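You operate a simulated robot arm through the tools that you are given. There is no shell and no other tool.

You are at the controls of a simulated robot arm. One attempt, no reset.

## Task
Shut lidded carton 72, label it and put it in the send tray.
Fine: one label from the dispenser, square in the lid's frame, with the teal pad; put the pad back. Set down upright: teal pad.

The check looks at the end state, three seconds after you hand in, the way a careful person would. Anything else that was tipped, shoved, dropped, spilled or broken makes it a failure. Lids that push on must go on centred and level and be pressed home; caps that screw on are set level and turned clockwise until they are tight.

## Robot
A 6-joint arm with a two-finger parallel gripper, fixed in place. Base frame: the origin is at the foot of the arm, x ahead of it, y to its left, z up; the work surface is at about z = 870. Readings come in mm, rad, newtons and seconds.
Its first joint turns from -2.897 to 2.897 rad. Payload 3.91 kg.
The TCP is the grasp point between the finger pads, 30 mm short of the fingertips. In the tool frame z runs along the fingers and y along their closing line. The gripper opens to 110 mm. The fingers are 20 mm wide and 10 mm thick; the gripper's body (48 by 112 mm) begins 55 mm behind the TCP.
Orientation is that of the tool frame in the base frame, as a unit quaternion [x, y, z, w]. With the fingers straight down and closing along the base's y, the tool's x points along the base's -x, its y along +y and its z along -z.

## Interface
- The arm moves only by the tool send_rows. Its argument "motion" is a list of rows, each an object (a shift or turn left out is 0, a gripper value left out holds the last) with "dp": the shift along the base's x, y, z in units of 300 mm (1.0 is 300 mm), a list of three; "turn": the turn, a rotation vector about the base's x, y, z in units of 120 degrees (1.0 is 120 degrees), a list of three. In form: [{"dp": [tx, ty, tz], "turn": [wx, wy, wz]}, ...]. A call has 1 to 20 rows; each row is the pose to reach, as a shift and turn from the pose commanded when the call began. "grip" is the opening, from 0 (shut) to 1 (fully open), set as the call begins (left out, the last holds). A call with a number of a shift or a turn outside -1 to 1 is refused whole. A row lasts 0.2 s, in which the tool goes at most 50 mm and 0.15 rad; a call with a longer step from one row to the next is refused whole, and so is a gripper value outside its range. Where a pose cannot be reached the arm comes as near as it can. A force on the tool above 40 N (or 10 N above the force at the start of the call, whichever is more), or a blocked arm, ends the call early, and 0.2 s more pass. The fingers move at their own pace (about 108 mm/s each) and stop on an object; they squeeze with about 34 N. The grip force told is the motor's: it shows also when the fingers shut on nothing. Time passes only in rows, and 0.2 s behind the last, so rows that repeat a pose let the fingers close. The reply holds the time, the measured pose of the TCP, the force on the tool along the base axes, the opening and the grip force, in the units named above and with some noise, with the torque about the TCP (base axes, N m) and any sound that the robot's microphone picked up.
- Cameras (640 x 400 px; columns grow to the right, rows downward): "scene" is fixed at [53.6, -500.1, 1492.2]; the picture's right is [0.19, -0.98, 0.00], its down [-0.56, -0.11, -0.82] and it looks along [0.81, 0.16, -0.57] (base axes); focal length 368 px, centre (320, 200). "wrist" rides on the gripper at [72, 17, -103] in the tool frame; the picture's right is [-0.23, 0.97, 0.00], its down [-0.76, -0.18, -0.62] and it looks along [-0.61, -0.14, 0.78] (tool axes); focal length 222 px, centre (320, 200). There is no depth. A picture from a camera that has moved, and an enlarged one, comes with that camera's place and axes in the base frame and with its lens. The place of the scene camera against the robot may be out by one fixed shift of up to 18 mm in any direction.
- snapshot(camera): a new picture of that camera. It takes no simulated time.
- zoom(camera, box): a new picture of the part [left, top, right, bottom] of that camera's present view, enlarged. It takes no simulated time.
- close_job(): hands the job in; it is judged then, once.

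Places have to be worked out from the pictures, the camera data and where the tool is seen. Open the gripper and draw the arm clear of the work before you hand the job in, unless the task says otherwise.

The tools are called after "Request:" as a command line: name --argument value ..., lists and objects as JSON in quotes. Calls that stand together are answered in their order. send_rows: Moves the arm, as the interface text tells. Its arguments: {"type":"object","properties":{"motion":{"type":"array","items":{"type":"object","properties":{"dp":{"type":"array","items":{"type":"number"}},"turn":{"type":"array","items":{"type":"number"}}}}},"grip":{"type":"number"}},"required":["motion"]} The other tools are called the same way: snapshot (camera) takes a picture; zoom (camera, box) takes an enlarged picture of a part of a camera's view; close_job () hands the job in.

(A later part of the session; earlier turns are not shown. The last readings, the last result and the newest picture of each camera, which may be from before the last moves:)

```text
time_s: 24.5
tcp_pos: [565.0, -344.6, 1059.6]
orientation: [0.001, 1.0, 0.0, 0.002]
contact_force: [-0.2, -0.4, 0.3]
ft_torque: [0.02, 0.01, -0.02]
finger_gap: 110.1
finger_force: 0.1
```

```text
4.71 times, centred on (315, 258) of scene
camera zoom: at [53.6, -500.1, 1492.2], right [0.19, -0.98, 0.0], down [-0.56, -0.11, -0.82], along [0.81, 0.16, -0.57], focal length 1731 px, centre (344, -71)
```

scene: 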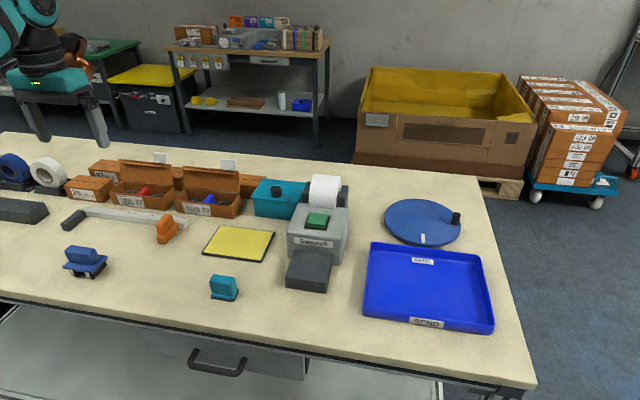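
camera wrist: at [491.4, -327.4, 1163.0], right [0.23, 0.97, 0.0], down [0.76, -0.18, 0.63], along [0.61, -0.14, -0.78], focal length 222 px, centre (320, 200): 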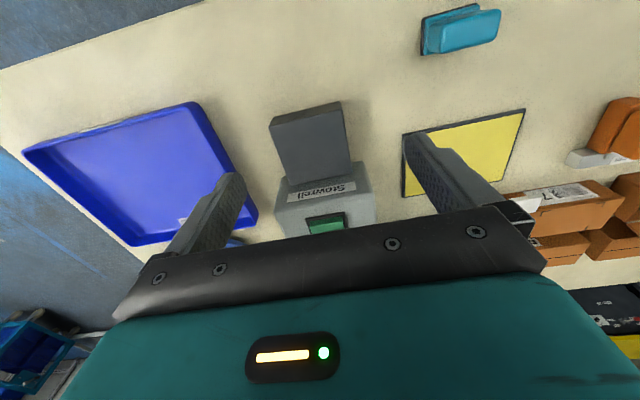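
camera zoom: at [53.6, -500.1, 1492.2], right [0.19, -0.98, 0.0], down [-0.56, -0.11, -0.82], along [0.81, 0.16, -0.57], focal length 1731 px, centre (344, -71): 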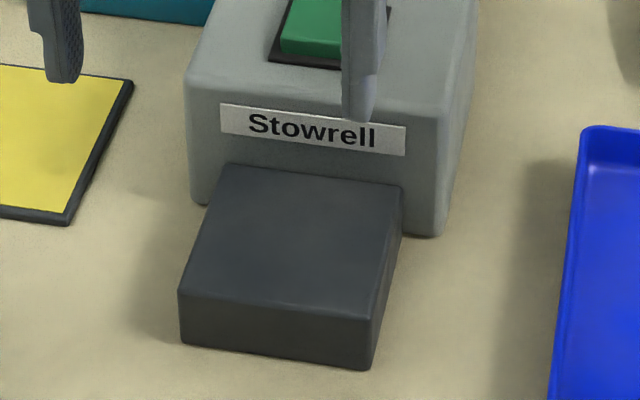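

The platform is still bare, and the contact force at the click was only 2.7 N, so the press was probably partial. I'll go back and press deeper in small steps, checking the platform in the scene camera after each step, so no second label is triggered.

Request:
send_rows --motion '[{"dp": [0.15, -0.02, 0]}, {"dp": [0.3, -0.045, 0]}, {"dp": [0.451, -0.07, 0]}, {"dp": [0.451, -0.07, -0.1]}, {"dp": [0.451, -0.07, -0.19]}, {"dp": [0.451, -0.07, -0.205]}, {"dp": [0.451, -0.07, -0.21]}]' --grip 0

Request:
zoom --camera "scene" --box '[270, 150, 370, 300]'

Request:
zoom --camera "wrist" --box '[200, 50, 440, 230]'

```text
time_s: 26.1
tcp_pos: [700.7, -363.8, 997.0]
orientation: [0.001, 1.0, 0.0, 0.003]
contact_force: [0.9, 0.8, 1.8]
ft_torque: [0.03, -0.01, 0.0]
finger_gap: 0.4
finger_force: 33.4
```

```text
2.67 times, centred on (320, 225) of scene
camera zoom: at [53.6, -500.1, 1492.2], right [0.19, -0.98, 0.0], down [-0.56, -0.11, -0.82], along [0.81, 0.16, -0.57], focal length 981 px, centre (320, 133)
```

zoom: 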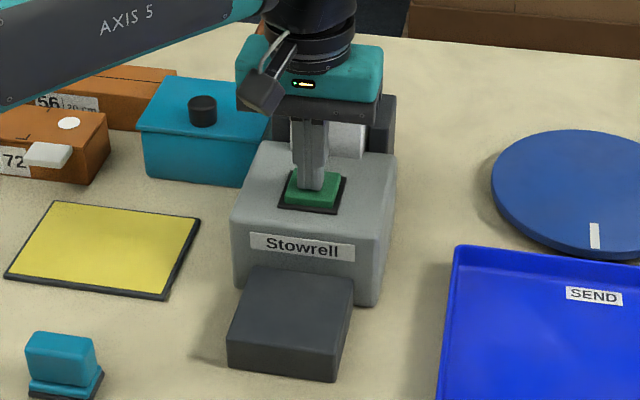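

```text
2.22 times, centred on (320, 140) of wrist
camera zoom: at [627.3, -347.3, 1098.9], right [0.23, 0.97, 0.0], down [0.76, -0.18, 0.63], along [0.61, -0.14, -0.78], focal length 494 px, centre (320, 333)
```

zoom: 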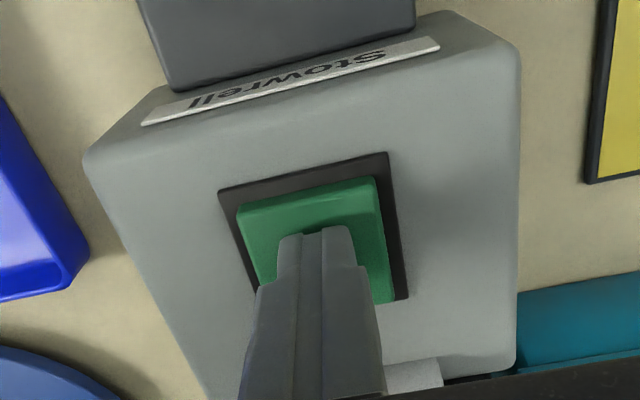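

Contact is light at 1.8 N with the tips at z≈967. I'll press in about 1.5 mm steps.

Request:
send_rows --motion '[{"dp": [0, 0, -0.005]}, {"dp": [0, 0, -0.01]}]'

Request:
zoom --camera "scene" --box '[270, 180, 370, 300]'

```text
time_s: 26.7
tcp_pos: [701.1, -365.6, 993.3]
orientation: [0.001, 1.0, 0.0, 0.003]
contact_force: [0.7, 0.9, 2.5]
ft_torque: [0.03, 0.0, -0.06]
finger_gap: 0.0
finger_force: 33.5
heard: click
```

```text
3.33 times, centred on (320, 240) of scene
camera zoom: at [53.6, -500.1, 1492.2], right [0.19, -0.98, 0.0], down [-0.56, -0.11, -0.82], along [0.81, 0.16, -0.57], focal length 1226 px, centre (320, 67)
```

zoom: 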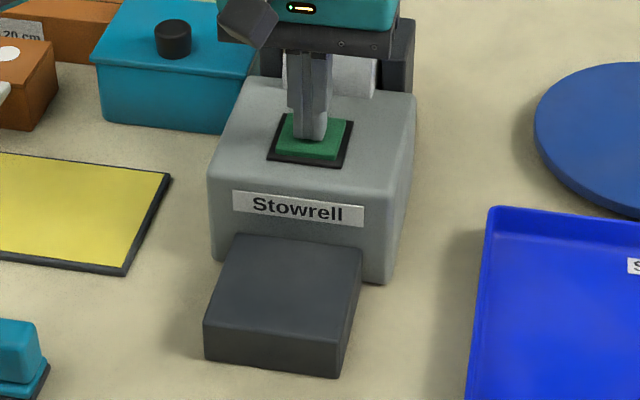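

There's a click again but no label yet. I'll hold the button down for a second and a half and look.

Request:
send_rows --motion '[{"dp": [0, 0, 0]}, {"dp": [0, 0, 0]}, {"dp": [0, 0, 0]}, {"dp": [0, 0, 0]}, {"dp": [0, 0, 0]}, {"dp": [0, 0, 0]}, {"dp": [0, 0, 0]}]'

Request:
zoom --camera "scene" --box '[270, 180, 370, 300]'

```text
time_s: 28.3
tcp_pos: [701.4, -364.3, 994.0]
orientation: [0.001, 1.0, 0.0, 0.002]
contact_force: [0.6, -0.4, 2.5]
ft_torque: [0.03, -0.02, 0.04]
finger_gap: 0.2
finger_force: 34.1
```

```text
3.33 times, centred on (320, 240) of scene
camera zoom: at [53.6, -500.1, 1492.2], right [0.19, -0.98, 0.0], down [-0.56, -0.11, -0.82], along [0.81, 0.16, -0.57], focal length 1226 px, centre (320, 67)
```

zoom: 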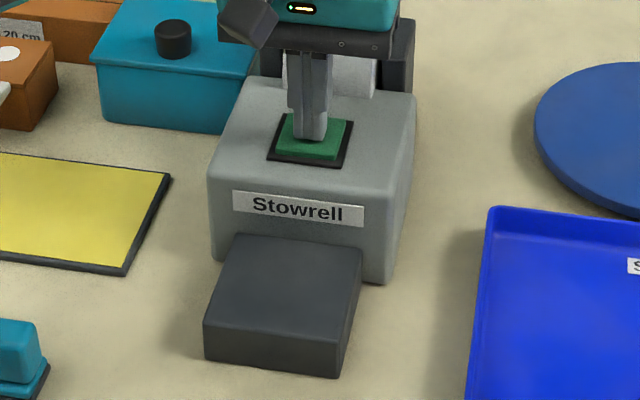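

Nothing comes while held at this depth, and the button still stands proud. I'll press deeper step by step towards a hard stop.

Request:
send_rows --motion '[{"dp": [0, 0, -0.004]}, {"dp": [0, 0, -0.008]}]'

Request:
zoom --camera "scene" --box '[270, 180, 370, 300]'

```text
time_s: 28.9
tcp_pos: [702.2, -365.6, 990.3]
orientation: [0.002, 1.0, 0.0, 0.003]
contact_force: [-2.7, -0.5, 4.0]
ft_torque: [-0.04, 0.06, 0.01]
finger_gap: 0.0
finger_force: 34.0
```

```text
3.33 times, centred on (320, 240) of scene
camera zoom: at [53.6, -500.1, 1492.2], right [0.19, -0.98, 0.0], down [-0.56, -0.11, -0.82], along [0.81, 0.16, -0.57], focal length 1226 px, centre (320, 67)
```

zoom: 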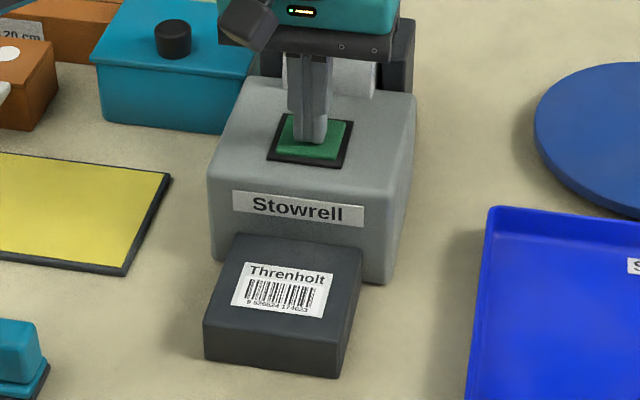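

A single label ("Threnholt" with barcode) has now come out face-up on the platform. I'll lift straight off the button without another press, then draw back to look at the label.

Request:
send_rows --motion '[{"dp": [0, 0, 0.06]}, {"dp": [0, 0, 0.2]}, {"dp": [-0.1, 0, 0.32]}, {"dp": [-0.24, 0, 0.4]}, {"dp": [-0.38, 0.03, 0.4]}, {"dp": [-0.46, 0.03, 0.4]}, {"dp": [-0.46, 0.03, 0.4]}]' --grip 1

Request:
snapshot --camera "wrist"

Request:
zoom --camera "wrist" --box '[260, 90, 380, 180]'

Request:
zoom --camera "scene" --box '[280, 240, 340, 300]'

```text
time_s: 30.5
tcp_pos: [563.7, -356.0, 1111.8]
orientation: [0.001, 1.0, 0.0, 0.003]
contact_force: [-0.3, 0.3, 0.1]
ft_torque: [0.01, 0.03, 0.01]
finger_gap: 110.0
finger_force: 0.0
```

```text
taken
camera wrist: at [490.2, -338.9, 1214.7], right [0.23, 0.97, 0.0], down [0.76, -0.18, 0.63], along [0.61, -0.14, -0.78], focal length 222 px, centre (320, 200)
```

wrist: 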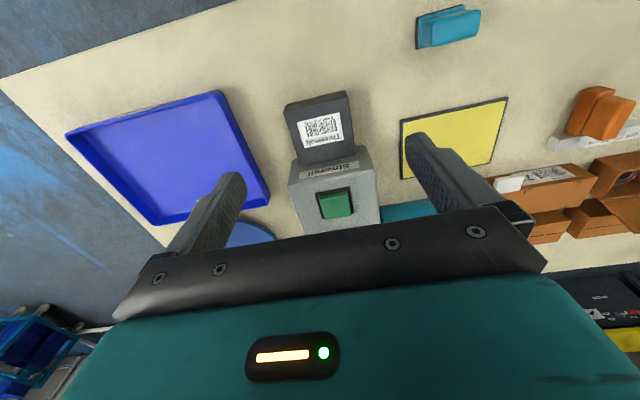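

```text
4.44 times, centred on (320, 135) of wrist
camera zoom: at [490.2, -338.9, 1214.7], right [0.23, 0.97, 0.0], down [0.76, -0.18, 0.63], along [0.61, -0.14, -0.78], focal length 987 px, centre (320, 489)
```

zoom: 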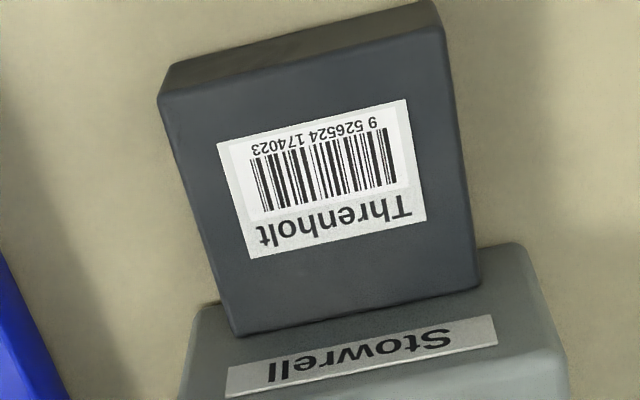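

```text
6.67 times, centred on (310, 270) of scene
camera zoom: at [53.6, -500.1, 1492.2], right [0.19, -0.98, 0.0], down [-0.56, -0.11, -0.82], along [0.81, 0.16, -0.57], focal length 2452 px, centre (387, -267)
```

zoom: 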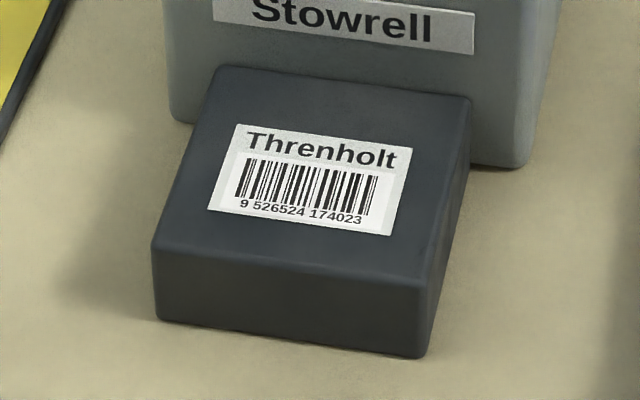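

One label lies square on the platform, about 62 x 41 mm, centred near (611.4, -365.9). The lid frame is about 79 x 60 mm, centred near (808, -17). Now I'll take a second view of the teal pad to pin down its position and height.

Request:
zoom --camera "wrist" --box '[400, 0, 500, 62]'

Request:
zoom --camera "scene" --box '[195, 260, 255, 310]'

```text
6.40 times, centred on (450, 31) of wrist
camera zoom: at [490.2, -338.9, 1214.7], right [0.23, 0.97, 0.0], down [0.76, -0.18, 0.63], along [0.61, -0.14, -0.78], focal length 1422 px, centre (-512, 1282)
```

zoom: 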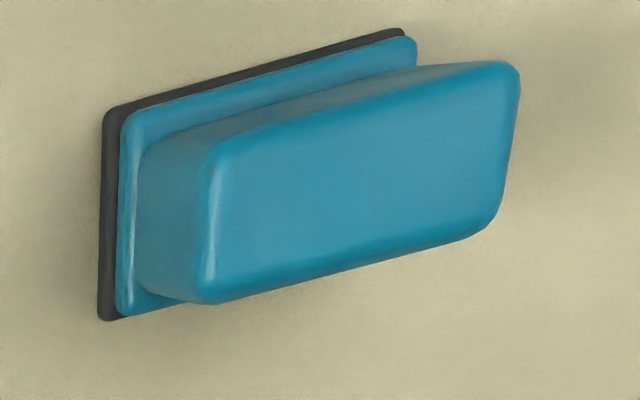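

```text
8.00 times, centred on (225, 285) of scene
camera zoom: at [53.6, -500.1, 1492.2], right [0.19, -0.98, 0.0], down [-0.56, -0.11, -0.82], along [0.81, 0.16, -0.57], focal length 2942 px, centre (1080, -480)
```

zoom: 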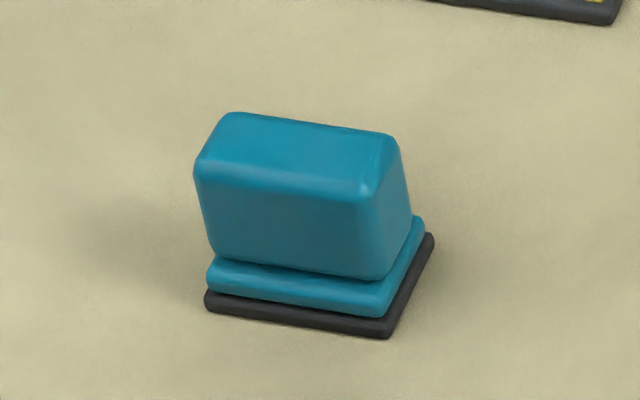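

The two views agree: the pad base is centred at (529.6, -199.3). The handle spans x 519.5–540.5 and y -222.5 to -177, with its top at z≈915. I'll move above it at TCP z≈1000 with the gripper open, keeping the default orientation (closing along y).

Request:
send_rows --motion '[{"dp": [-0.027, 0.13, 0]}, {"dp": [-0.054, 0.26, -0.067]}, {"dp": [-0.083, 0.393, -0.167]}, {"dp": [-0.109, 0.522, -0.267]}, {"dp": [-0.109, 0.522, -0.375]}, {"dp": [-0.109, 0.522, -0.375]}, {"dp": [-0.109, 0.522, -0.375]}]'

Request:
snapshot --camera "wrist"

```text
refused: row 3 steps farther than a row can; nothing moved
```

```text
taken
camera wrist: at [490.2, -338.9, 1214.7], right [0.23, 0.97, 0.0], down [0.76, -0.18, 0.63], along [0.61, -0.14, -0.78], focal length 222 px, centre (320, 200)
```

wrist: 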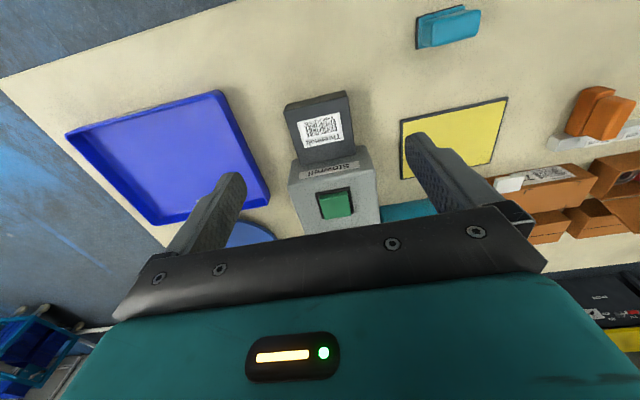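

That call was refused because one step was too long. I'll send the same path with shorter steps.

Request:
send_rows --motion '[{"dp": [-0.025, 0.12, 0]}, {"dp": [-0.05, 0.24, -0.06]}, {"dp": [-0.075, 0.35, -0.14]}, {"dp": [-0.1, 0.45, -0.23]}, {"dp": [-0.109, 0.522, -0.32]}, {"dp": [-0.109, 0.522, -0.375]}, {"dp": [-0.109, 0.522, -0.375]}]'

Request:
snapshot --camera "wrist"

Request:
zoom --camera "wrist" --box '[220, 60, 420, 185]'

Request:
zoom --camera "scene" --box '[175, 200, 295, 310]'

```text
time_s: 32.1
tcp_pos: [530.1, -196.9, 997.3]
orientation: [0.001, 1.0, 0.0, 0.003]
contact_force: [0.4, 0.4, 0.3]
ft_torque: [-0.02, -0.01, 0.04]
finger_gap: 110.3
finger_force: 0.1
```

```text
taken
camera wrist: at [456.9, -180.5, 1099.6], right [0.23, 0.97, 0.0], down [0.76, -0.18, 0.63], along [0.61, -0.14, -0.78], focal length 222 px, centre (320, 200)
```

wrist: 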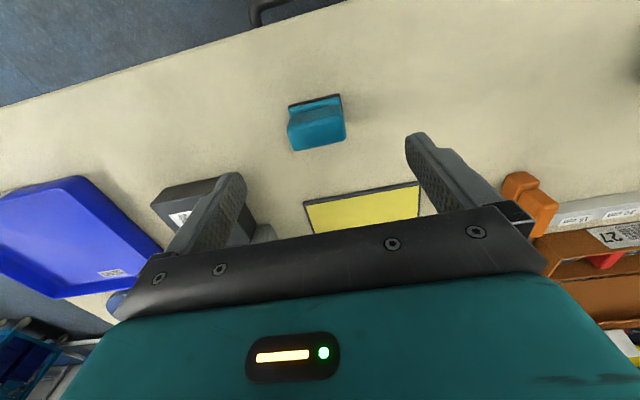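

```text
3.20 times, centred on (320, 122) of wrist
camera zoom: at [456.9, -180.5, 1099.6], right [0.23, 0.97, 0.0], down [0.76, -0.18, 0.63], along [0.61, -0.14, -0.78], focal length 711 px, centre (320, 448)
```

zoom: 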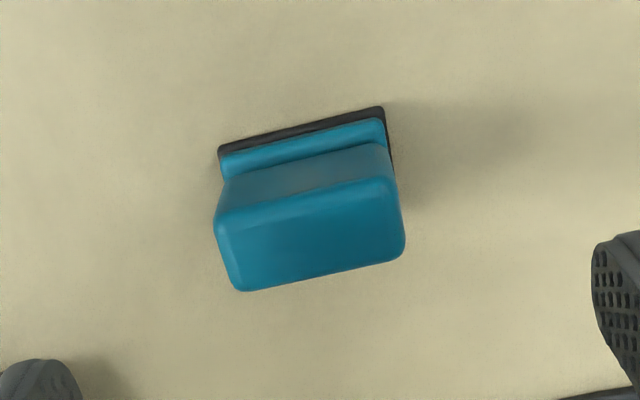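

```text
3.64 times, centred on (235, 255) of scene
camera zoom: at [53.6, -500.1, 1492.2], right [0.19, -0.98, 0.0], down [-0.56, -0.11, -0.82], along [0.81, 0.16, -0.57], focal length 1337 px, centre (629, 0)
```

zoom: 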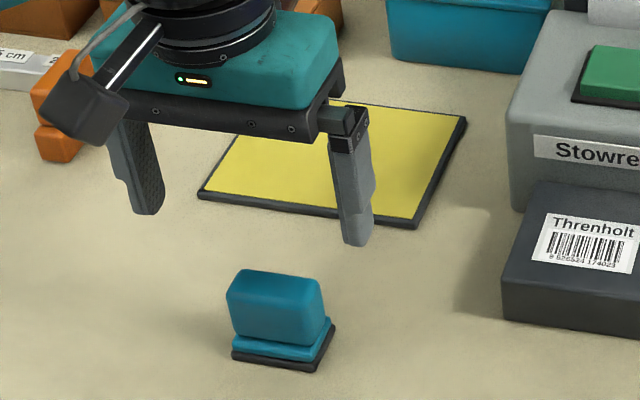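

The pad is where expected (handle centre 529.5, -199.9). Measured TCP y is -196.9, so I'll take a fresh settled reading while shifting slightly and descending partway.

Request:
send_rows --motion '[{"dp": [0, 0, 0]}, {"dp": [0, 0, 0]}]'

Request:
send_rows --motion '[{"dp": [0, 0, 0]}]'

```text
time_s: 32.7
tcp_pos: [530.2, -196.7, 996.8]
orientation: [0.0, 1.0, 0.0, 0.003]
contact_force: [0.5, 0.5, 0.5]
ft_torque: [0.0, 0.02, 0.01]
finger_gap: 109.9
finger_force: 0.0
```

```text
time_s: 33.1
tcp_pos: [530.9, -197.2, 996.1]
orientation: [0.001, 1.0, 0.001, 0.003]
contact_force: [0.1, 0.1, -0.7]
ft_torque: [-0.01, 0.03, 0.02]
finger_gap: 110.0
finger_force: 0.1
```

Settled readings average (530.4, -196.9, 996.6). I'll correct y by -2.9 mm and descend to TCP z≈917, with tips at 887, just above the pad's base plate.

Request:
send_rows --motion '[{"dp": [-0.002, -0.0097, -0.05]}, {"dp": [-0.002, -0.0097, -0.13]}, {"dp": [-0.002, -0.0097, -0.2]}, {"dp": [-0.002, -0.0097, -0.25]}, {"dp": [-0.002, -0.0097, -0.264]}, {"dp": [-0.002, -0.0097, -0.264]}]'

Request:
zoom --camera "wrist" --box '[200, 60, 440, 210]'

Request:
zoom --camera "scene" --box '[175, 230, 275, 310]'

```text
time_s: 34.5
tcp_pos: [530.9, -202.7, 919.6]
orientation: [0.0, 1.0, -0.001, 0.003]
contact_force: [-0.1, -0.6, -0.4]
ft_torque: [0.01, 0.01, -0.01]
finger_gap: 109.9
finger_force: 0.1
```

```text
2.67 times, centred on (320, 135) of wrist
camera zoom: at [457.2, -186.7, 1021.9], right [0.23, 0.97, 0.0], down [0.76, -0.18, 0.63], along [0.61, -0.14, -0.78], focal length 592 px, centre (320, 373)
```

zoom: 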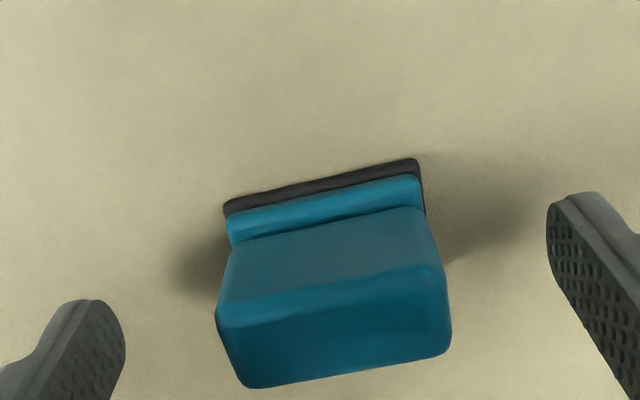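

```text
5.00 times, centred on (225, 270) of scene
camera zoom: at [53.6, -500.1, 1492.2], right [0.19, -0.98, 0.0], down [-0.56, -0.11, -0.82], along [0.81, 0.16, -0.57], focal length 1839 px, centre (795, -150)
```

zoom: 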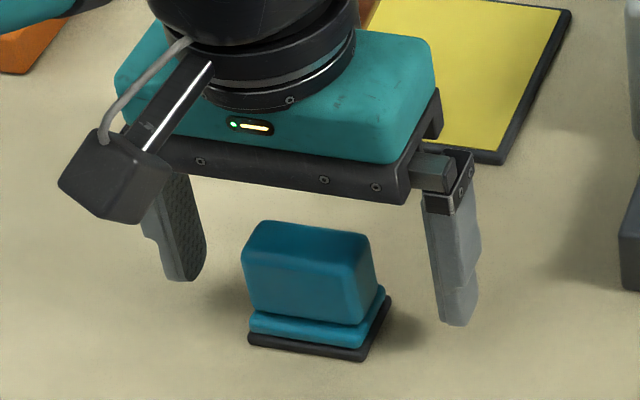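

The measured y is now -202.7 and z 919.6, so I'll trim by +2.8 in y and -2 in z, then re-read.

Request:
send_rows --motion '[{"dp": [-0.002, 0.0093, -0.006]}, {"dp": [-0.002, 0.0093, -0.006]}, {"dp": [-0.002, 0.0093, -0.006]}]'

Request:
send_rows --motion '[{"dp": [0, 0, 0]}]'

```text
time_s: 35.3
tcp_pos: [530.1, -199.6, 916.4]
orientation: [0.001, 1.0, 0.0, 0.003]
contact_force: [-0.1, 0.5, 0.2]
ft_torque: [0.0, -0.02, 0.01]
finger_gap: 110.0
finger_force: 0.0
```

```text
time_s: 35.7
tcp_pos: [529.5, -199.6, 916.6]
orientation: [0.001, 1.0, 0.0, 0.002]
contact_force: [0.3, -0.4, -0.3]
ft_torque: [-0.01, -0.02, 0.01]
finger_gap: 110.4
finger_force: 0.1
```

I'm now at (529.8, -199.6, 916.5), aligned with the handle. I'll close the gripper.

Request:
send_rows --motion '[{"dp": [0, 0, 0]}, {"dp": [0, 0, 0]}, {"dp": [0, 0, 0]}, {"dp": [0, 0, 0]}]' --grip 0

Request:
zoom --camera "wrist" --box '[200, 60, 440, 210]'

Request:
zoom --camera "scene" --box '[175, 230, 275, 310]'

```text
time_s: 36.7
tcp_pos: [529.6, -200.9, 917.0]
orientation: [0.001, 1.0, 0.0, 0.003]
contact_force: [-0.2, -0.9, -0.3]
ft_torque: [0.0, -0.02, 0.01]
finger_gap: 49.4
finger_force: 34.1
```

```text
2.67 times, centred on (320, 135) of wrist
camera zoom: at [456.2, -182.9, 1019.8], right [0.23, 0.97, 0.0], down [0.76, -0.18, 0.63], along [0.61, -0.14, -0.78], focal length 592 px, centre (320, 373)
```

zoom: 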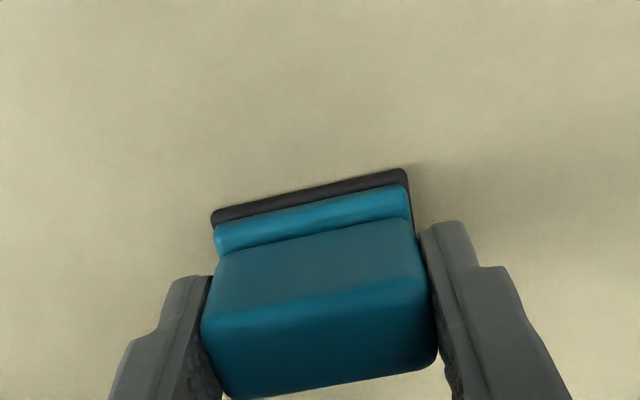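

```text
5.00 times, centred on (225, 270) of scene
camera zoom: at [53.6, -500.1, 1492.2], right [0.19, -0.98, 0.0], down [-0.56, -0.11, -0.82], along [0.81, 0.16, -0.57], focal length 1839 px, centre (795, -150)
```

zoom: 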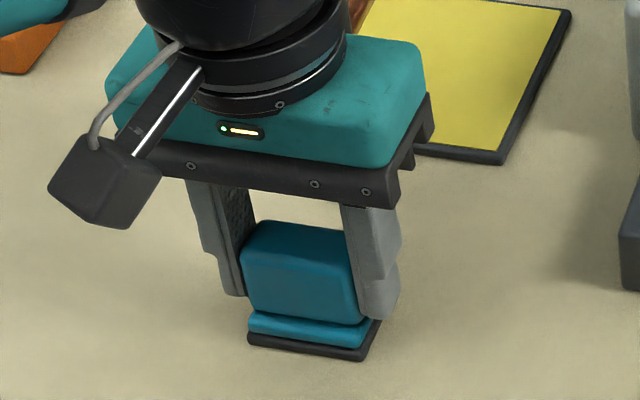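

The handle is held firmly (gap 49.4 mm, 34 N). I'll lift the pad straight up about 75 mm and carry it over the label on the platform.

Request:
send_rows --motion '[{"dp": [0, 0, 0.05]}, {"dp": [0, 0, 0.15]}, {"dp": [0, 0, 0.25]}, {"dp": [0.06, -0.12, 0.25]}, {"dp": [0.12, -0.24, 0.25]}, {"dp": [0.18, -0.36, 0.25]}, {"dp": [0.23, -0.47, 0.25]}, {"dp": [0.272, -0.553, 0.25]}, {"dp": [0.272, -0.553, 0.25]}, {"dp": [0.272, -0.553, 0.25]}]'

Request:
zoom --camera "wrist" --box '[200, 60, 440, 210]'

Request:
zoom --camera "scene" --box '[255, 190, 375, 300]'

```text
time_s: 38.9
tcp_pos: [610.8, -366.4, 992.8]
orientation: [0.001, 1.0, 0.0, 0.003]
contact_force: [-0.7, -0.3, -0.6]
ft_torque: [0.01, 0.0, 0.0]
finger_gap: 49.5
finger_force: 34.0
```

```text
2.67 times, centred on (320, 135) of wrist
camera zoom: at [537.1, -348.6, 1096.8], right [0.23, 0.97, 0.0], down [0.76, -0.18, 0.63], along [0.61, -0.14, -0.78], focal length 592 px, centre (320, 373)
```

zoom: 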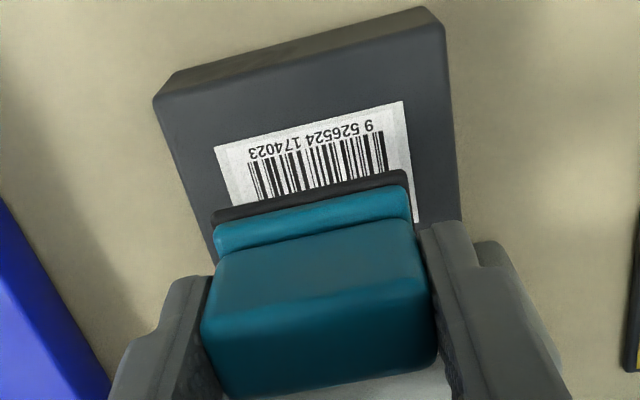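

```text
3.64 times, centred on (315, 245) of scene
camera zoom: at [53.6, -500.1, 1492.2], right [0.19, -0.98, 0.0], down [-0.56, -0.11, -0.82], along [0.81, 0.16, -0.57], focal length 1337 px, centre (338, 36)
```

zoom: 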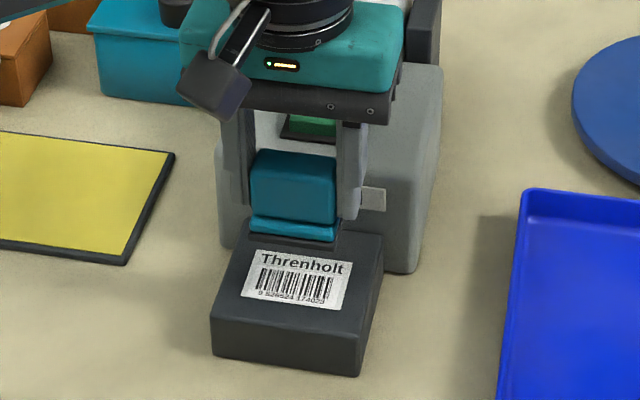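

The label's front corners measure (590.9, -396.5) and (591.1, -334.5), agreeing with the previous estimate, so its centre is (611.4, -365.6). I'll descend to about 6 mm above the label and check the alignment.

Request:
send_rows --motion '[{"dp": [0.002, 0.002, -0.05]}, {"dp": [0.002, 0.002, -0.1]}, {"dp": [0.002, 0.002, -0.133]}, {"dp": [0.002, 0.002, -0.133]}, {"dp": [0.002, 0.002, -0.133]}]'

Request:
zoom --camera "wrist" --box '[230, 80, 410, 200]'

Request:
zoom --camera "scene" --box '[275, 220, 355, 300]'

```text
time_s: 40.1
tcp_pos: [610.8, -364.4, 951.8]
orientation: [0.001, 1.0, 0.0, 0.003]
contact_force: [1.2, -1.0, 13.3]
ft_torque: [0.09, 0.0, -0.02]
finger_gap: 49.3
finger_force: 34.3
```

```text
3.33 times, centred on (320, 140) of wrist
camera zoom: at [536.7, -347.5, 1055.6], right [0.23, 0.97, 0.0], down [0.76, -0.18, 0.63], along [0.61, -0.14, -0.78], focal length 740 px, centre (320, 400)
```

zoom: 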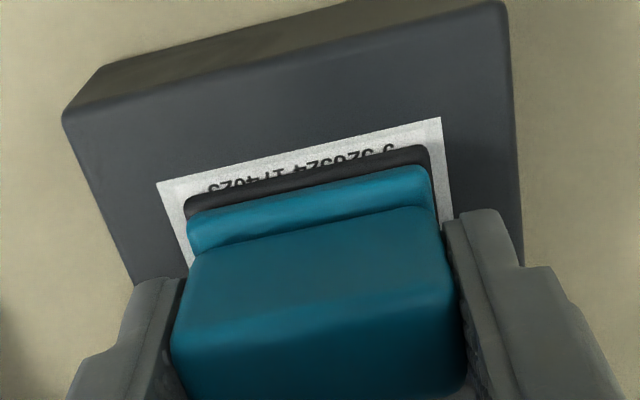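

```text
5.00 times, centred on (315, 260) of scene
camera zoom: at [53.6, -500.1, 1492.2], right [0.19, -0.98, 0.0], down [-0.56, -0.11, -0.82], along [0.81, 0.16, -0.57], focal length 1839 px, centre (345, -100)
```

zoom: 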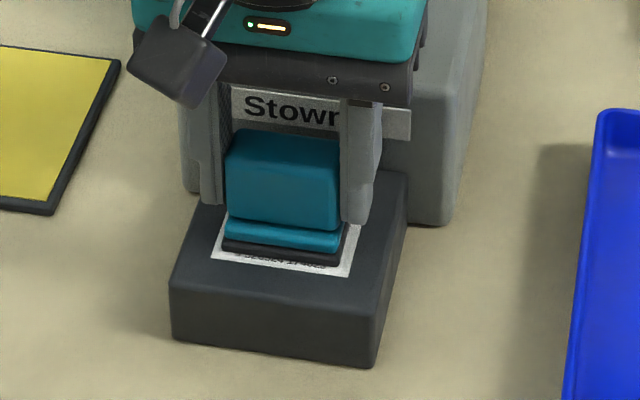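

The pad is on the label with 13 N contact, so the platform is at z≈905. The label shows about 3–5 mm all round the pad, with its centre about (-1.7, -0.8) mm from the TCP. I'll press slightly more, then lift gently to see if it sticks.

Request:
send_rows --motion '[{"dp": [0, 0, -0.003]}, {"dp": [0, 0, -0.005]}, {"dp": [0, 0, -0.005]}]'

```text
time_s: 40.9
tcp_pos: [611.5, -364.1, 952.3]
orientation: [0.001, 1.0, -0.001, 0.004]
contact_force: [-5.2, 4.6, 31.8]
ft_torque: [0.23, 0.28, 0.03]
finger_gap: 49.2
finger_force: 33.9
```

It pressed with about 32 N. Now I'll lift straight up 60 mm and look.

Request:
send_rows --motion '[{"dp": [0, 0, 0.02]}, {"dp": [0, 0, 0.08]}, {"dp": [0, 0, 0.16]}, {"dp": [0, 0, 0.22]}, {"dp": [0, 0, 0.22]}]'

Request:
zoom --camera "wrist" --box '[230, 80, 410, 200]'

Request:
zoom --camera "scene" --box '[275, 200, 375, 300]'

```text
time_s: 42.1
tcp_pos: [611.6, -362.8, 1017.0]
orientation: [0.001, 1.0, 0.0, 0.003]
contact_force: [0.0, -0.5, -0.7]
ft_torque: [-0.01, -0.01, 0.02]
finger_gap: 49.2
finger_force: 34.1
```

```text
3.33 times, centred on (320, 140) of wrist
camera zoom: at [538.2, -346.9, 1120.1], right [0.23, 0.97, 0.0], down [0.76, -0.18, 0.63], along [0.61, -0.14, -0.78], focal length 740 px, centre (320, 400)
```

zoom: 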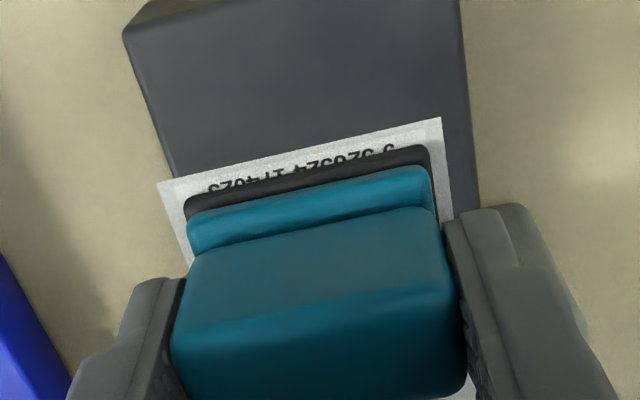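

```text
4.00 times, centred on (325, 250) of scene
camera zoom: at [53.6, -500.1, 1492.2], right [0.19, -0.98, 0.0], down [-0.56, -0.11, -0.82], along [0.81, 0.16, -0.57], focal length 1471 px, centre (300, 0)
```

zoom: 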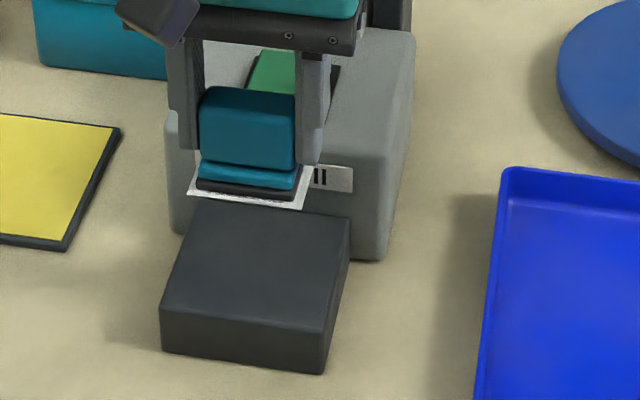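

The label came off with the pad, and its position relative to the tool is unchanged. The target is the lid frame centre at about (809, -17). I'll carry it high, first along +y away from the dispenser, then forward.

Request:
send_rows --motion '[{"dp": [0, 0.03, 0.08]}, {"dp": [0, 0.12, 0.15]}, {"dp": [0, 0.25, 0.18]}, {"dp": [0, 0.38, 0.18]}, {"dp": [0, 0.51, 0.18]}, {"dp": [0, 0.64, 0.18]}, {"dp": [0.05, 0.76, 0.18]}, {"dp": [0.13, 0.86, 0.18]}, {"dp": [0.22, 0.95, 0.18]}, {"dp": [0.3, 1.0, 0.18]}, {"dp": [0.3, 1.0, 0.18]}]'

Request:
snapshot --camera "wrist"

```text
time_s: 44.5
tcp_pos: [701.4, -67.4, 1074.5]
orientation: [0.001, 1.0, 0.001, 0.002]
contact_force: [-0.8, 0.1, 0.0]
ft_torque: [-0.02, 0.04, 0.04]
finger_gap: 49.3
finger_force: 33.7
```

```text
taken
camera wrist: at [628.3, -48.9, 1176.5], right [0.23, 0.97, 0.0], down [0.76, -0.18, 0.63], along [0.61, -0.14, -0.78], focal length 222 px, centre (320, 200)
```

wrist: 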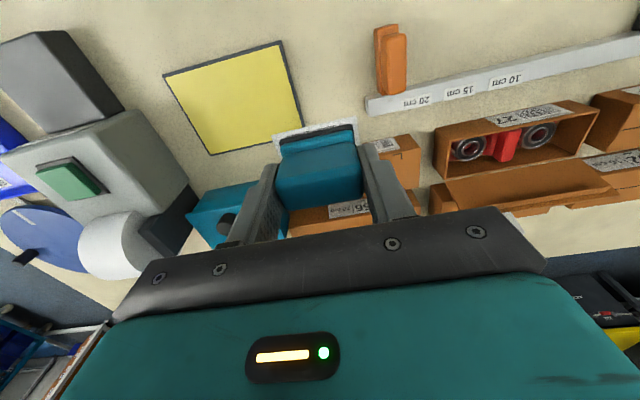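

I'm at (701, -67, 1074) with the label still in place. I'll move above the lid frame, keeping the pad about 60 mm above the lid, and check the frame marks.

Request:
send_rows --motion '[{"dp": [0.09, 0.05, 0]}, {"dp": [0.2, 0.1, -0.03]}, {"dp": [0.3, 0.15, -0.08]}, {"dp": [0.364, 0.17, -0.148]}, {"dp": [0.364, 0.17, -0.148]}, {"dp": [0.364, 0.17, -0.148]}]'

Request:
snapshot --camera "wrist"

Request:
zoom --camera "wrist" --box '[230, 60, 410, 180]'

Request:
zoom --camera "scene" --box '[165, 140, 265, 225]'

```text
time_s: 45.9
tcp_pos: [810.7, -12.6, 1029.4]
orientation: [0.0, 1.0, 0.0, 0.003]
contact_force: [-0.2, -0.9, 0.2]
ft_torque: [-0.01, 0.0, -0.01]
finger_gap: 49.4
finger_force: 34.3
```

```text
taken
camera wrist: at [736.9, 5.5, 1132.1], right [0.23, 0.97, 0.0], down [0.76, -0.18, 0.63], along [0.61, -0.14, -0.78], focal length 222 px, centre (320, 200)
```

wrist: 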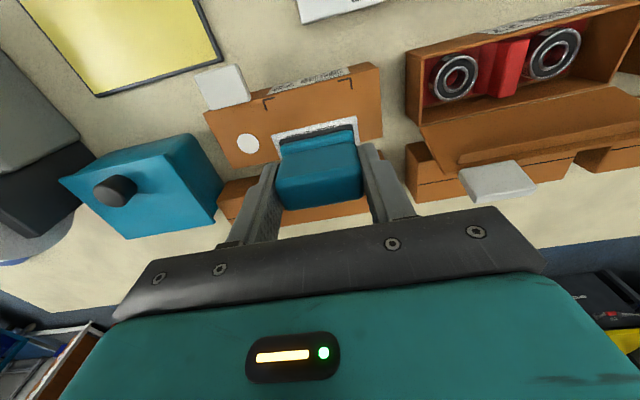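

```text
3.33 times, centred on (320, 120) of wrist
camera zoom: at [736.9, 5.5, 1132.1], right [0.23, 0.97, 0.0], down [0.76, -0.18, 0.63], along [0.61, -0.14, -0.78], focal length 740 px, centre (320, 467)
```

zoom: 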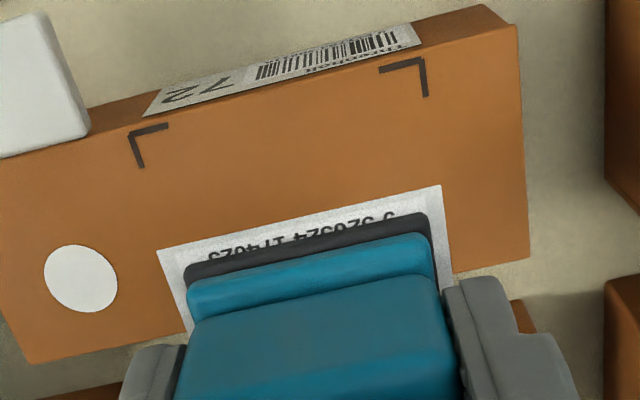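

```text
4.71 times, centred on (215, 182) of scene
camera zoom: at [53.6, -500.1, 1492.2], right [0.19, -0.98, 0.0], down [-0.56, -0.11, -0.82], along [0.81, 0.16, -0.57], focal length 1731 px, centre (814, 282)
```

zoom: 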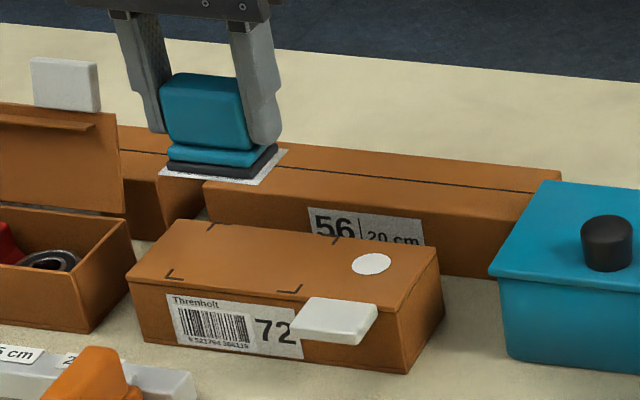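

In this single image, the label centre is about (809.5, -12.1) and the frame centre about (808.2, -17.3), with both yaws near 0. I'll shift by (-1.3, -5.3) mm and descend to about 10 mm above the lid for another check.

Request:
send_rows --motion '[{"dp": [-0.0043, -0.0177, -0.02]}, {"dp": [-0.0043, -0.0177, -0.08]}, {"dp": [-0.0043, -0.0177, -0.14]}, {"dp": [-0.0043, -0.0177, -0.175]}, {"dp": [-0.0043, -0.0177, -0.175]}, {"dp": [-0.0043, -0.0177, -0.175]}]'

Request:
zoom --camera "wrist" --box '[230, 80, 410, 200]'

Request:
zoom --camera "scene" --box '[165, 160, 245, 225]'

```text
time_s: 47.3
tcp_pos: [808.6, -19.6, 976.1]
orientation: [0.001, 1.0, 0.0, 0.002]
contact_force: [0.9, 0.4, -0.8]
ft_torque: [-0.03, 0.0, 0.03]
finger_gap: 49.2
finger_force: 34.1
```

```text
3.33 times, centred on (320, 140) of wrist
camera zoom: at [736.1, -2.5, 1078.2], right [0.23, 0.97, 0.0], down [0.76, -0.18, 0.63], along [0.61, -0.14, -0.78], focal length 740 px, centre (320, 400)
```

zoom: 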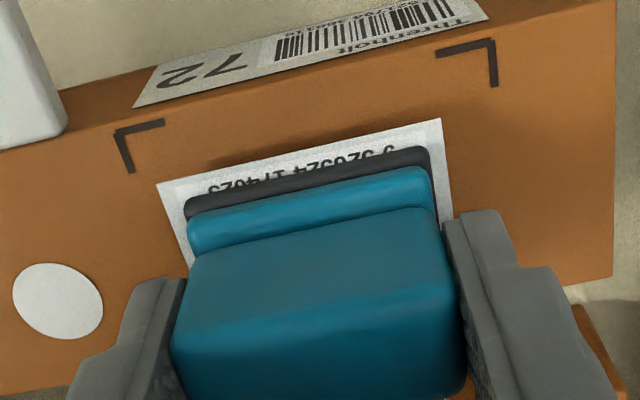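

```text
6.15 times, centred on (205, 192) of scene
camera zoom: at [53.6, -500.1, 1492.2], right [0.19, -0.98, 0.0], down [-0.56, -0.11, -0.82], along [0.81, 0.16, -0.57], focal length 2263 px, centre (1028, 246)
```

zoom: 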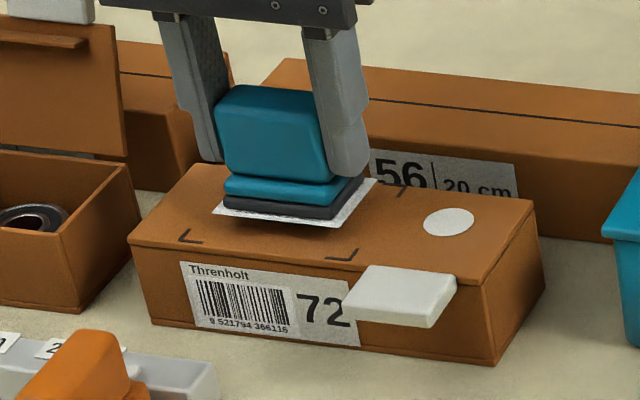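

The side margins are 8.0 mm on the -y side and 12.8 mm on the +y side, with 9.2 mm at the front. I need about +2.4 mm in y and +0.8 mm in x, so I'll adjust here while lowering to about 5 mm above the lid.

Request:
send_rows --motion '[{"dp": [0.0027, 0.008, 0]}, {"dp": [0.0027, 0.008, -0.01]}, {"dp": [0.0027, 0.008, -0.018]}, {"dp": [0.0027, 0.008, -0.018]}, {"dp": [0.0027, 0.008, -0.018]}]'

Request:
zoom --camera "wrist" --box '[230, 80, 410, 200]'

Request:
zoom --camera "scene" --box '[165, 160, 245, 225]'

```text
time_s: 48.5
tcp_pos: [810.8, -15.6, 971.6]
orientation: [0.001, 1.0, 0.0, 0.003]
contact_force: [-0.3, 0.8, -0.9]
ft_torque: [0.04, -0.01, 0.01]
finger_gap: 49.5
finger_force: 34.1
```

```text
3.33 times, centred on (320, 140) of wrist
camera zoom: at [737.3, 1.7, 1073.3], right [0.23, 0.97, 0.0], down [0.76, -0.18, 0.63], along [0.61, -0.14, -0.78], focal length 740 px, centre (320, 400)
```

zoom: 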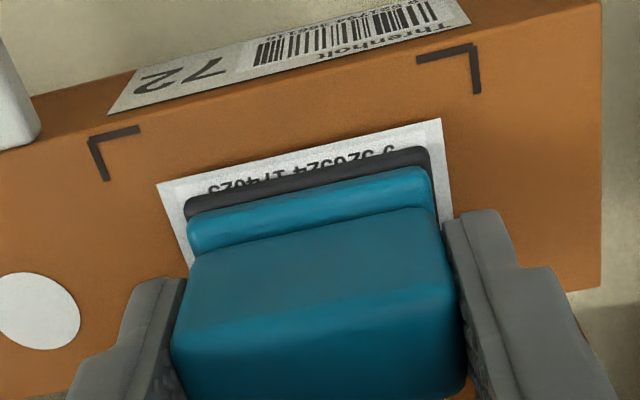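

```text
6.15 times, centred on (205, 192) of scene
camera zoom: at [53.6, -500.1, 1492.2], right [0.19, -0.98, 0.0], down [-0.56, -0.11, -0.82], along [0.81, 0.16, -0.57], focal length 2263 px, centre (1028, 246)
```

zoom: 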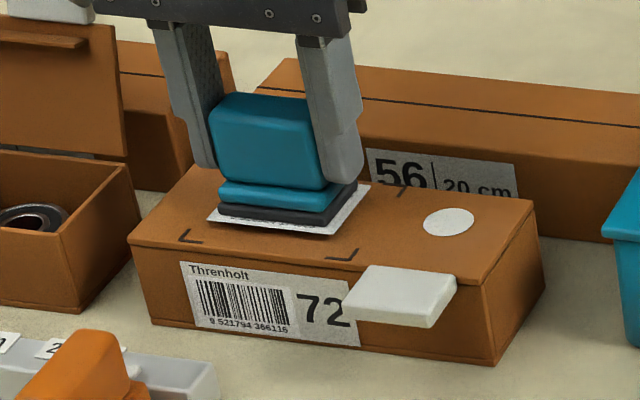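

The margins are now 12.1 mm (-y) and 8.8 mm (+y), with 10.4 mm at the front. I'll trim about -1.2 mm in y and recheck.

Request:
send_rows --motion '[{"dp": [-0.001, -0.004, 0]}, {"dp": [-0.001, -0.004, 0]}, {"dp": [-0.001, -0.004, 0]}]'

Request:
zoom --camera "wrist" --box '[230, 80, 410, 200]'

```text
time_s: 49.3
tcp_pos: [810.8, -16.9, 970.4]
orientation: [0.001, 1.0, 0.0, 0.002]
contact_force: [-0.2, 0.1, -1.3]
ft_torque: [-0.02, 0.0, 0.02]
finger_gap: 49.3
finger_force: 34.0
```

```text
3.33 times, centred on (320, 140) of wrist
camera zoom: at [736.6, -0.4, 1073.0], right [0.23, 0.97, 0.0], down [0.76, -0.18, 0.63], along [0.61, -0.14, -0.78], focal length 740 px, centre (320, 400)
```

zoom: 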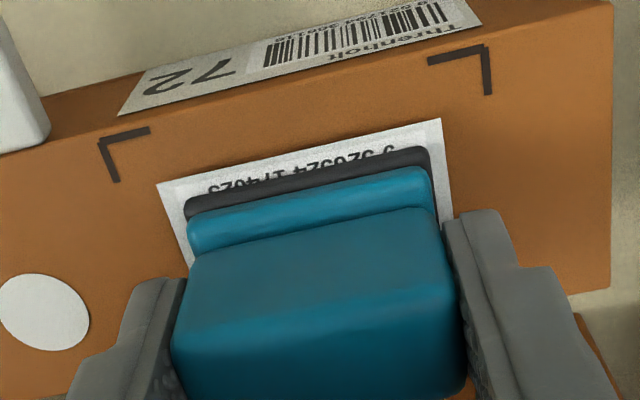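

The margins are now about 10.0 / 10.8 mm at the sides and 10.0 mm at the front, which is well centred. I'll lower vertically onto the lid in small steps.

Request:
send_rows --motion '[{"dp": [0, -0.0, -0.006]}, {"dp": [0, 0, -0.012]}, {"dp": [0, 0, -0.012]}]'

Request:
zoom --camera "wrist" --box '[230, 80, 410, 200]'

```text
time_s: 50.1
tcp_pos: [810.4, -17.1, 965.3]
orientation: [0.001, 1.0, 0.0, 0.003]
contact_force: [0.2, 0.6, 2.0]
ft_torque: [0.03, -0.04, 0.01]
finger_gap: 49.1
finger_force: 34.2
```

```text
3.33 times, centred on (320, 140) of wrist
camera zoom: at [736.7, -0.3, 1068.4], right [0.23, 0.97, 0.0], down [0.76, -0.18, 0.63], along [0.61, -0.14, -0.78], focal length 740 px, centre (320, 400)
```

zoom: 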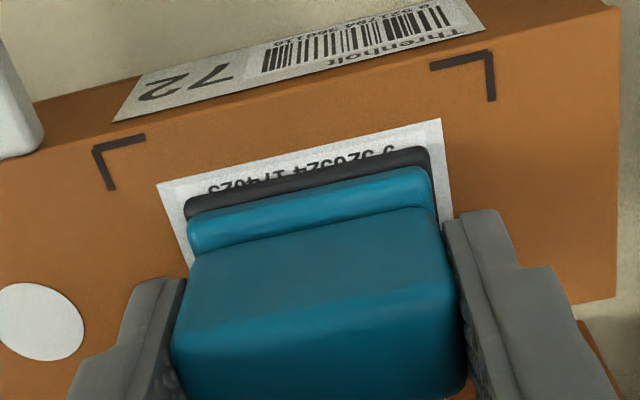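

It's just touching (2 N), with margins of 9.8 / 10.3 mm at the sides and 10.1 mm at the front. Now I'll press firmly to stick it down.

Request:
send_rows --motion '[{"dp": [0, 0, -0.005]}, {"dp": [0, 0, -0.009]}, {"dp": [0, 0, -0.011]}, {"dp": [0, 0, -0.011]}, {"dp": [0, 0, -0.011]}]'

```text
time_s: 51.3
tcp_pos: [809.7, -17.9, 963.5]
orientation: [0.001, 1.0, 0.0, 0.003]
contact_force: [1.4, 1.6, 32.7]
ft_torque: [0.07, -0.26, 0.01]
finger_gap: 49.3
finger_force: 34.1
```

Pressed with 33 N. I'll lift straight up slowly and check whether the label stayed on the lid.

Request:
send_rows --motion '[{"dp": [0, 0, 0.01]}, {"dp": [0, 0, 0.03]}, {"dp": [0, 0, 0.08]}, {"dp": [0, 0, 0.15]}, {"dp": [0, 0, 0.23]}, {"dp": [0, 0, 0.23]}]'

Request:
zoom --camera "wrist" --box '[200, 50, 410, 190]'

Request:
zoom --camera "scene" --box '[165, 160, 245, 225]'

```text
time_s: 52.7
tcp_pos: [809.8, -18.2, 1030.2]
orientation: [0.0, 1.0, 0.0, 0.002]
contact_force: [0.3, 0.9, -1.0]
ft_torque: [-0.01, 0.01, 0.02]
finger_gap: 49.1
finger_force: 33.8
```

```text
2.86 times, centred on (305, 120) of wrist
camera zoom: at [735.8, -1.8, 1133.2], right [0.23, 0.97, 0.0], down [0.76, -0.18, 0.63], along [0.61, -0.14, -0.78], focal length 635 px, centre (363, 429)
```

zoom: 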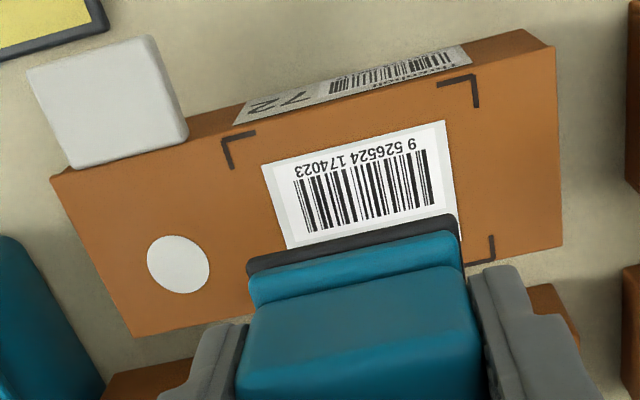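

```text
6.15 times, centred on (205, 192) of scene
camera zoom: at [53.6, -500.1, 1492.2], right [0.19, -0.98, 0.0], down [-0.56, -0.11, -0.82], along [0.81, 0.16, -0.57], focal length 2263 px, centre (1028, 246)
```

zoom: 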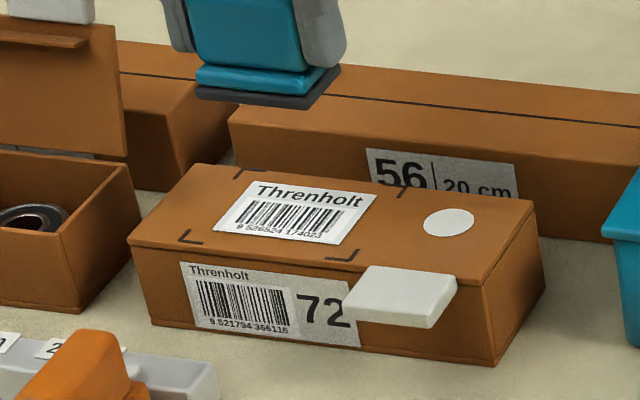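

The label is on the lid, square and centred in the frame, and the pad came away clean. Now I'll carry the pad back to its spot at (529.8, -199.6), staying high on the way.

Request:
send_rows --motion '[{"dp": [-0.1, -0.065, 0.03]}, {"dp": [-0.22, -0.14, 0.03]}, {"dp": [-0.34, -0.22, 0.03]}, {"dp": [-0.46, -0.3, 0.03]}, {"dp": [-0.58, -0.38, 0.03]}, {"dp": [-0.7, -0.455, 0.03]}, {"dp": [-0.82, -0.53, 0.03]}, {"dp": [-0.9, -0.58, 0.0]}, {"dp": [-0.933, -0.605, -0.08]}, {"dp": [-0.933, -0.605, -0.15]}, {"dp": [-0.933, -0.605, -0.15]}]'

Request:
send_rows --motion '[{"dp": [0, 0, 0]}]'

Request:
snapshot --camera "wrist"

Request:
zoom --camera "scene" --box '[175, 200, 295, 310]'

```text
time_s: 55.1
tcp_pos: [529.1, -199.0, 988.2]
orientation: [0.001, 1.0, -0.001, 0.003]
contact_force: [-0.6, 0.5, -1.5]
ft_torque: [0.02, 0.03, -0.03]
finger_gap: 49.2
finger_force: 34.4
```

```text
time_s: 55.5
tcp_pos: [528.2, -198.2, 987.2]
orientation: [0.001, 1.0, 0.001, 0.002]
contact_force: [-0.6, 0.8, -0.5]
ft_torque: [0.01, -0.06, 0.01]
finger_gap: 49.1
finger_force: 33.9
```

```text
taken
camera wrist: at [456.0, -181.6, 1090.2], right [0.23, 0.97, 0.0], down [0.76, -0.18, 0.63], along [0.61, -0.14, -0.78], focal length 222 px, centre (320, 200)
```

wrist: 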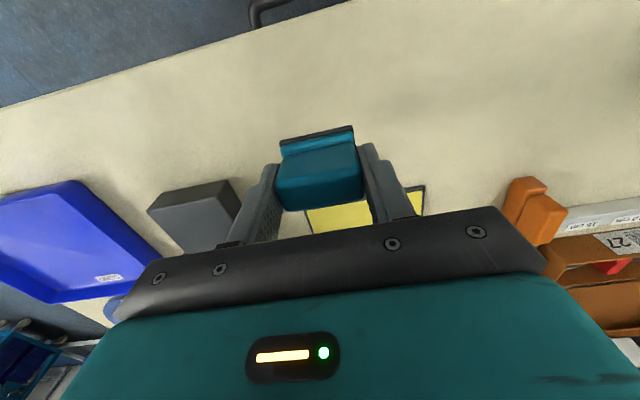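

```text
3.64 times, centred on (235, 255) of scene
camera zoom: at [53.6, -500.1, 1492.2], right [0.19, -0.98, 0.0], down [-0.56, -0.11, -0.82], along [0.81, 0.16, -0.57], focal length 1337 px, centre (629, 0)
```

zoom: 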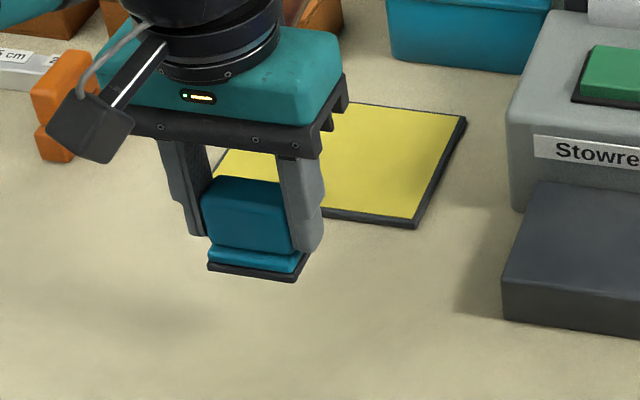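

I'm at (528.6, -198.6, 987.7). I'll descend to about 5 mm above the table, correct, then set down.

Request:
send_rows --motion '[{"dp": [0.004, -0.003, -0.06]}, {"dp": [0.004, -0.003, -0.13]}, {"dp": [0.004, -0.003, -0.19]}, {"dp": [0.004, -0.003, -0.217]}, {"dp": [0.004, -0.003, -0.217]}, {"dp": [0.004, -0.003, -0.217]}]'

```text
time_s: 56.9
tcp_pos: [531.4, -201.7, 922.0]
orientation: [0.001, 1.0, 0.0, 0.002]
contact_force: [0.5, -0.2, -0.3]
ft_torque: [0.03, -0.01, -0.01]
finger_gap: 49.3
finger_force: 33.9
```

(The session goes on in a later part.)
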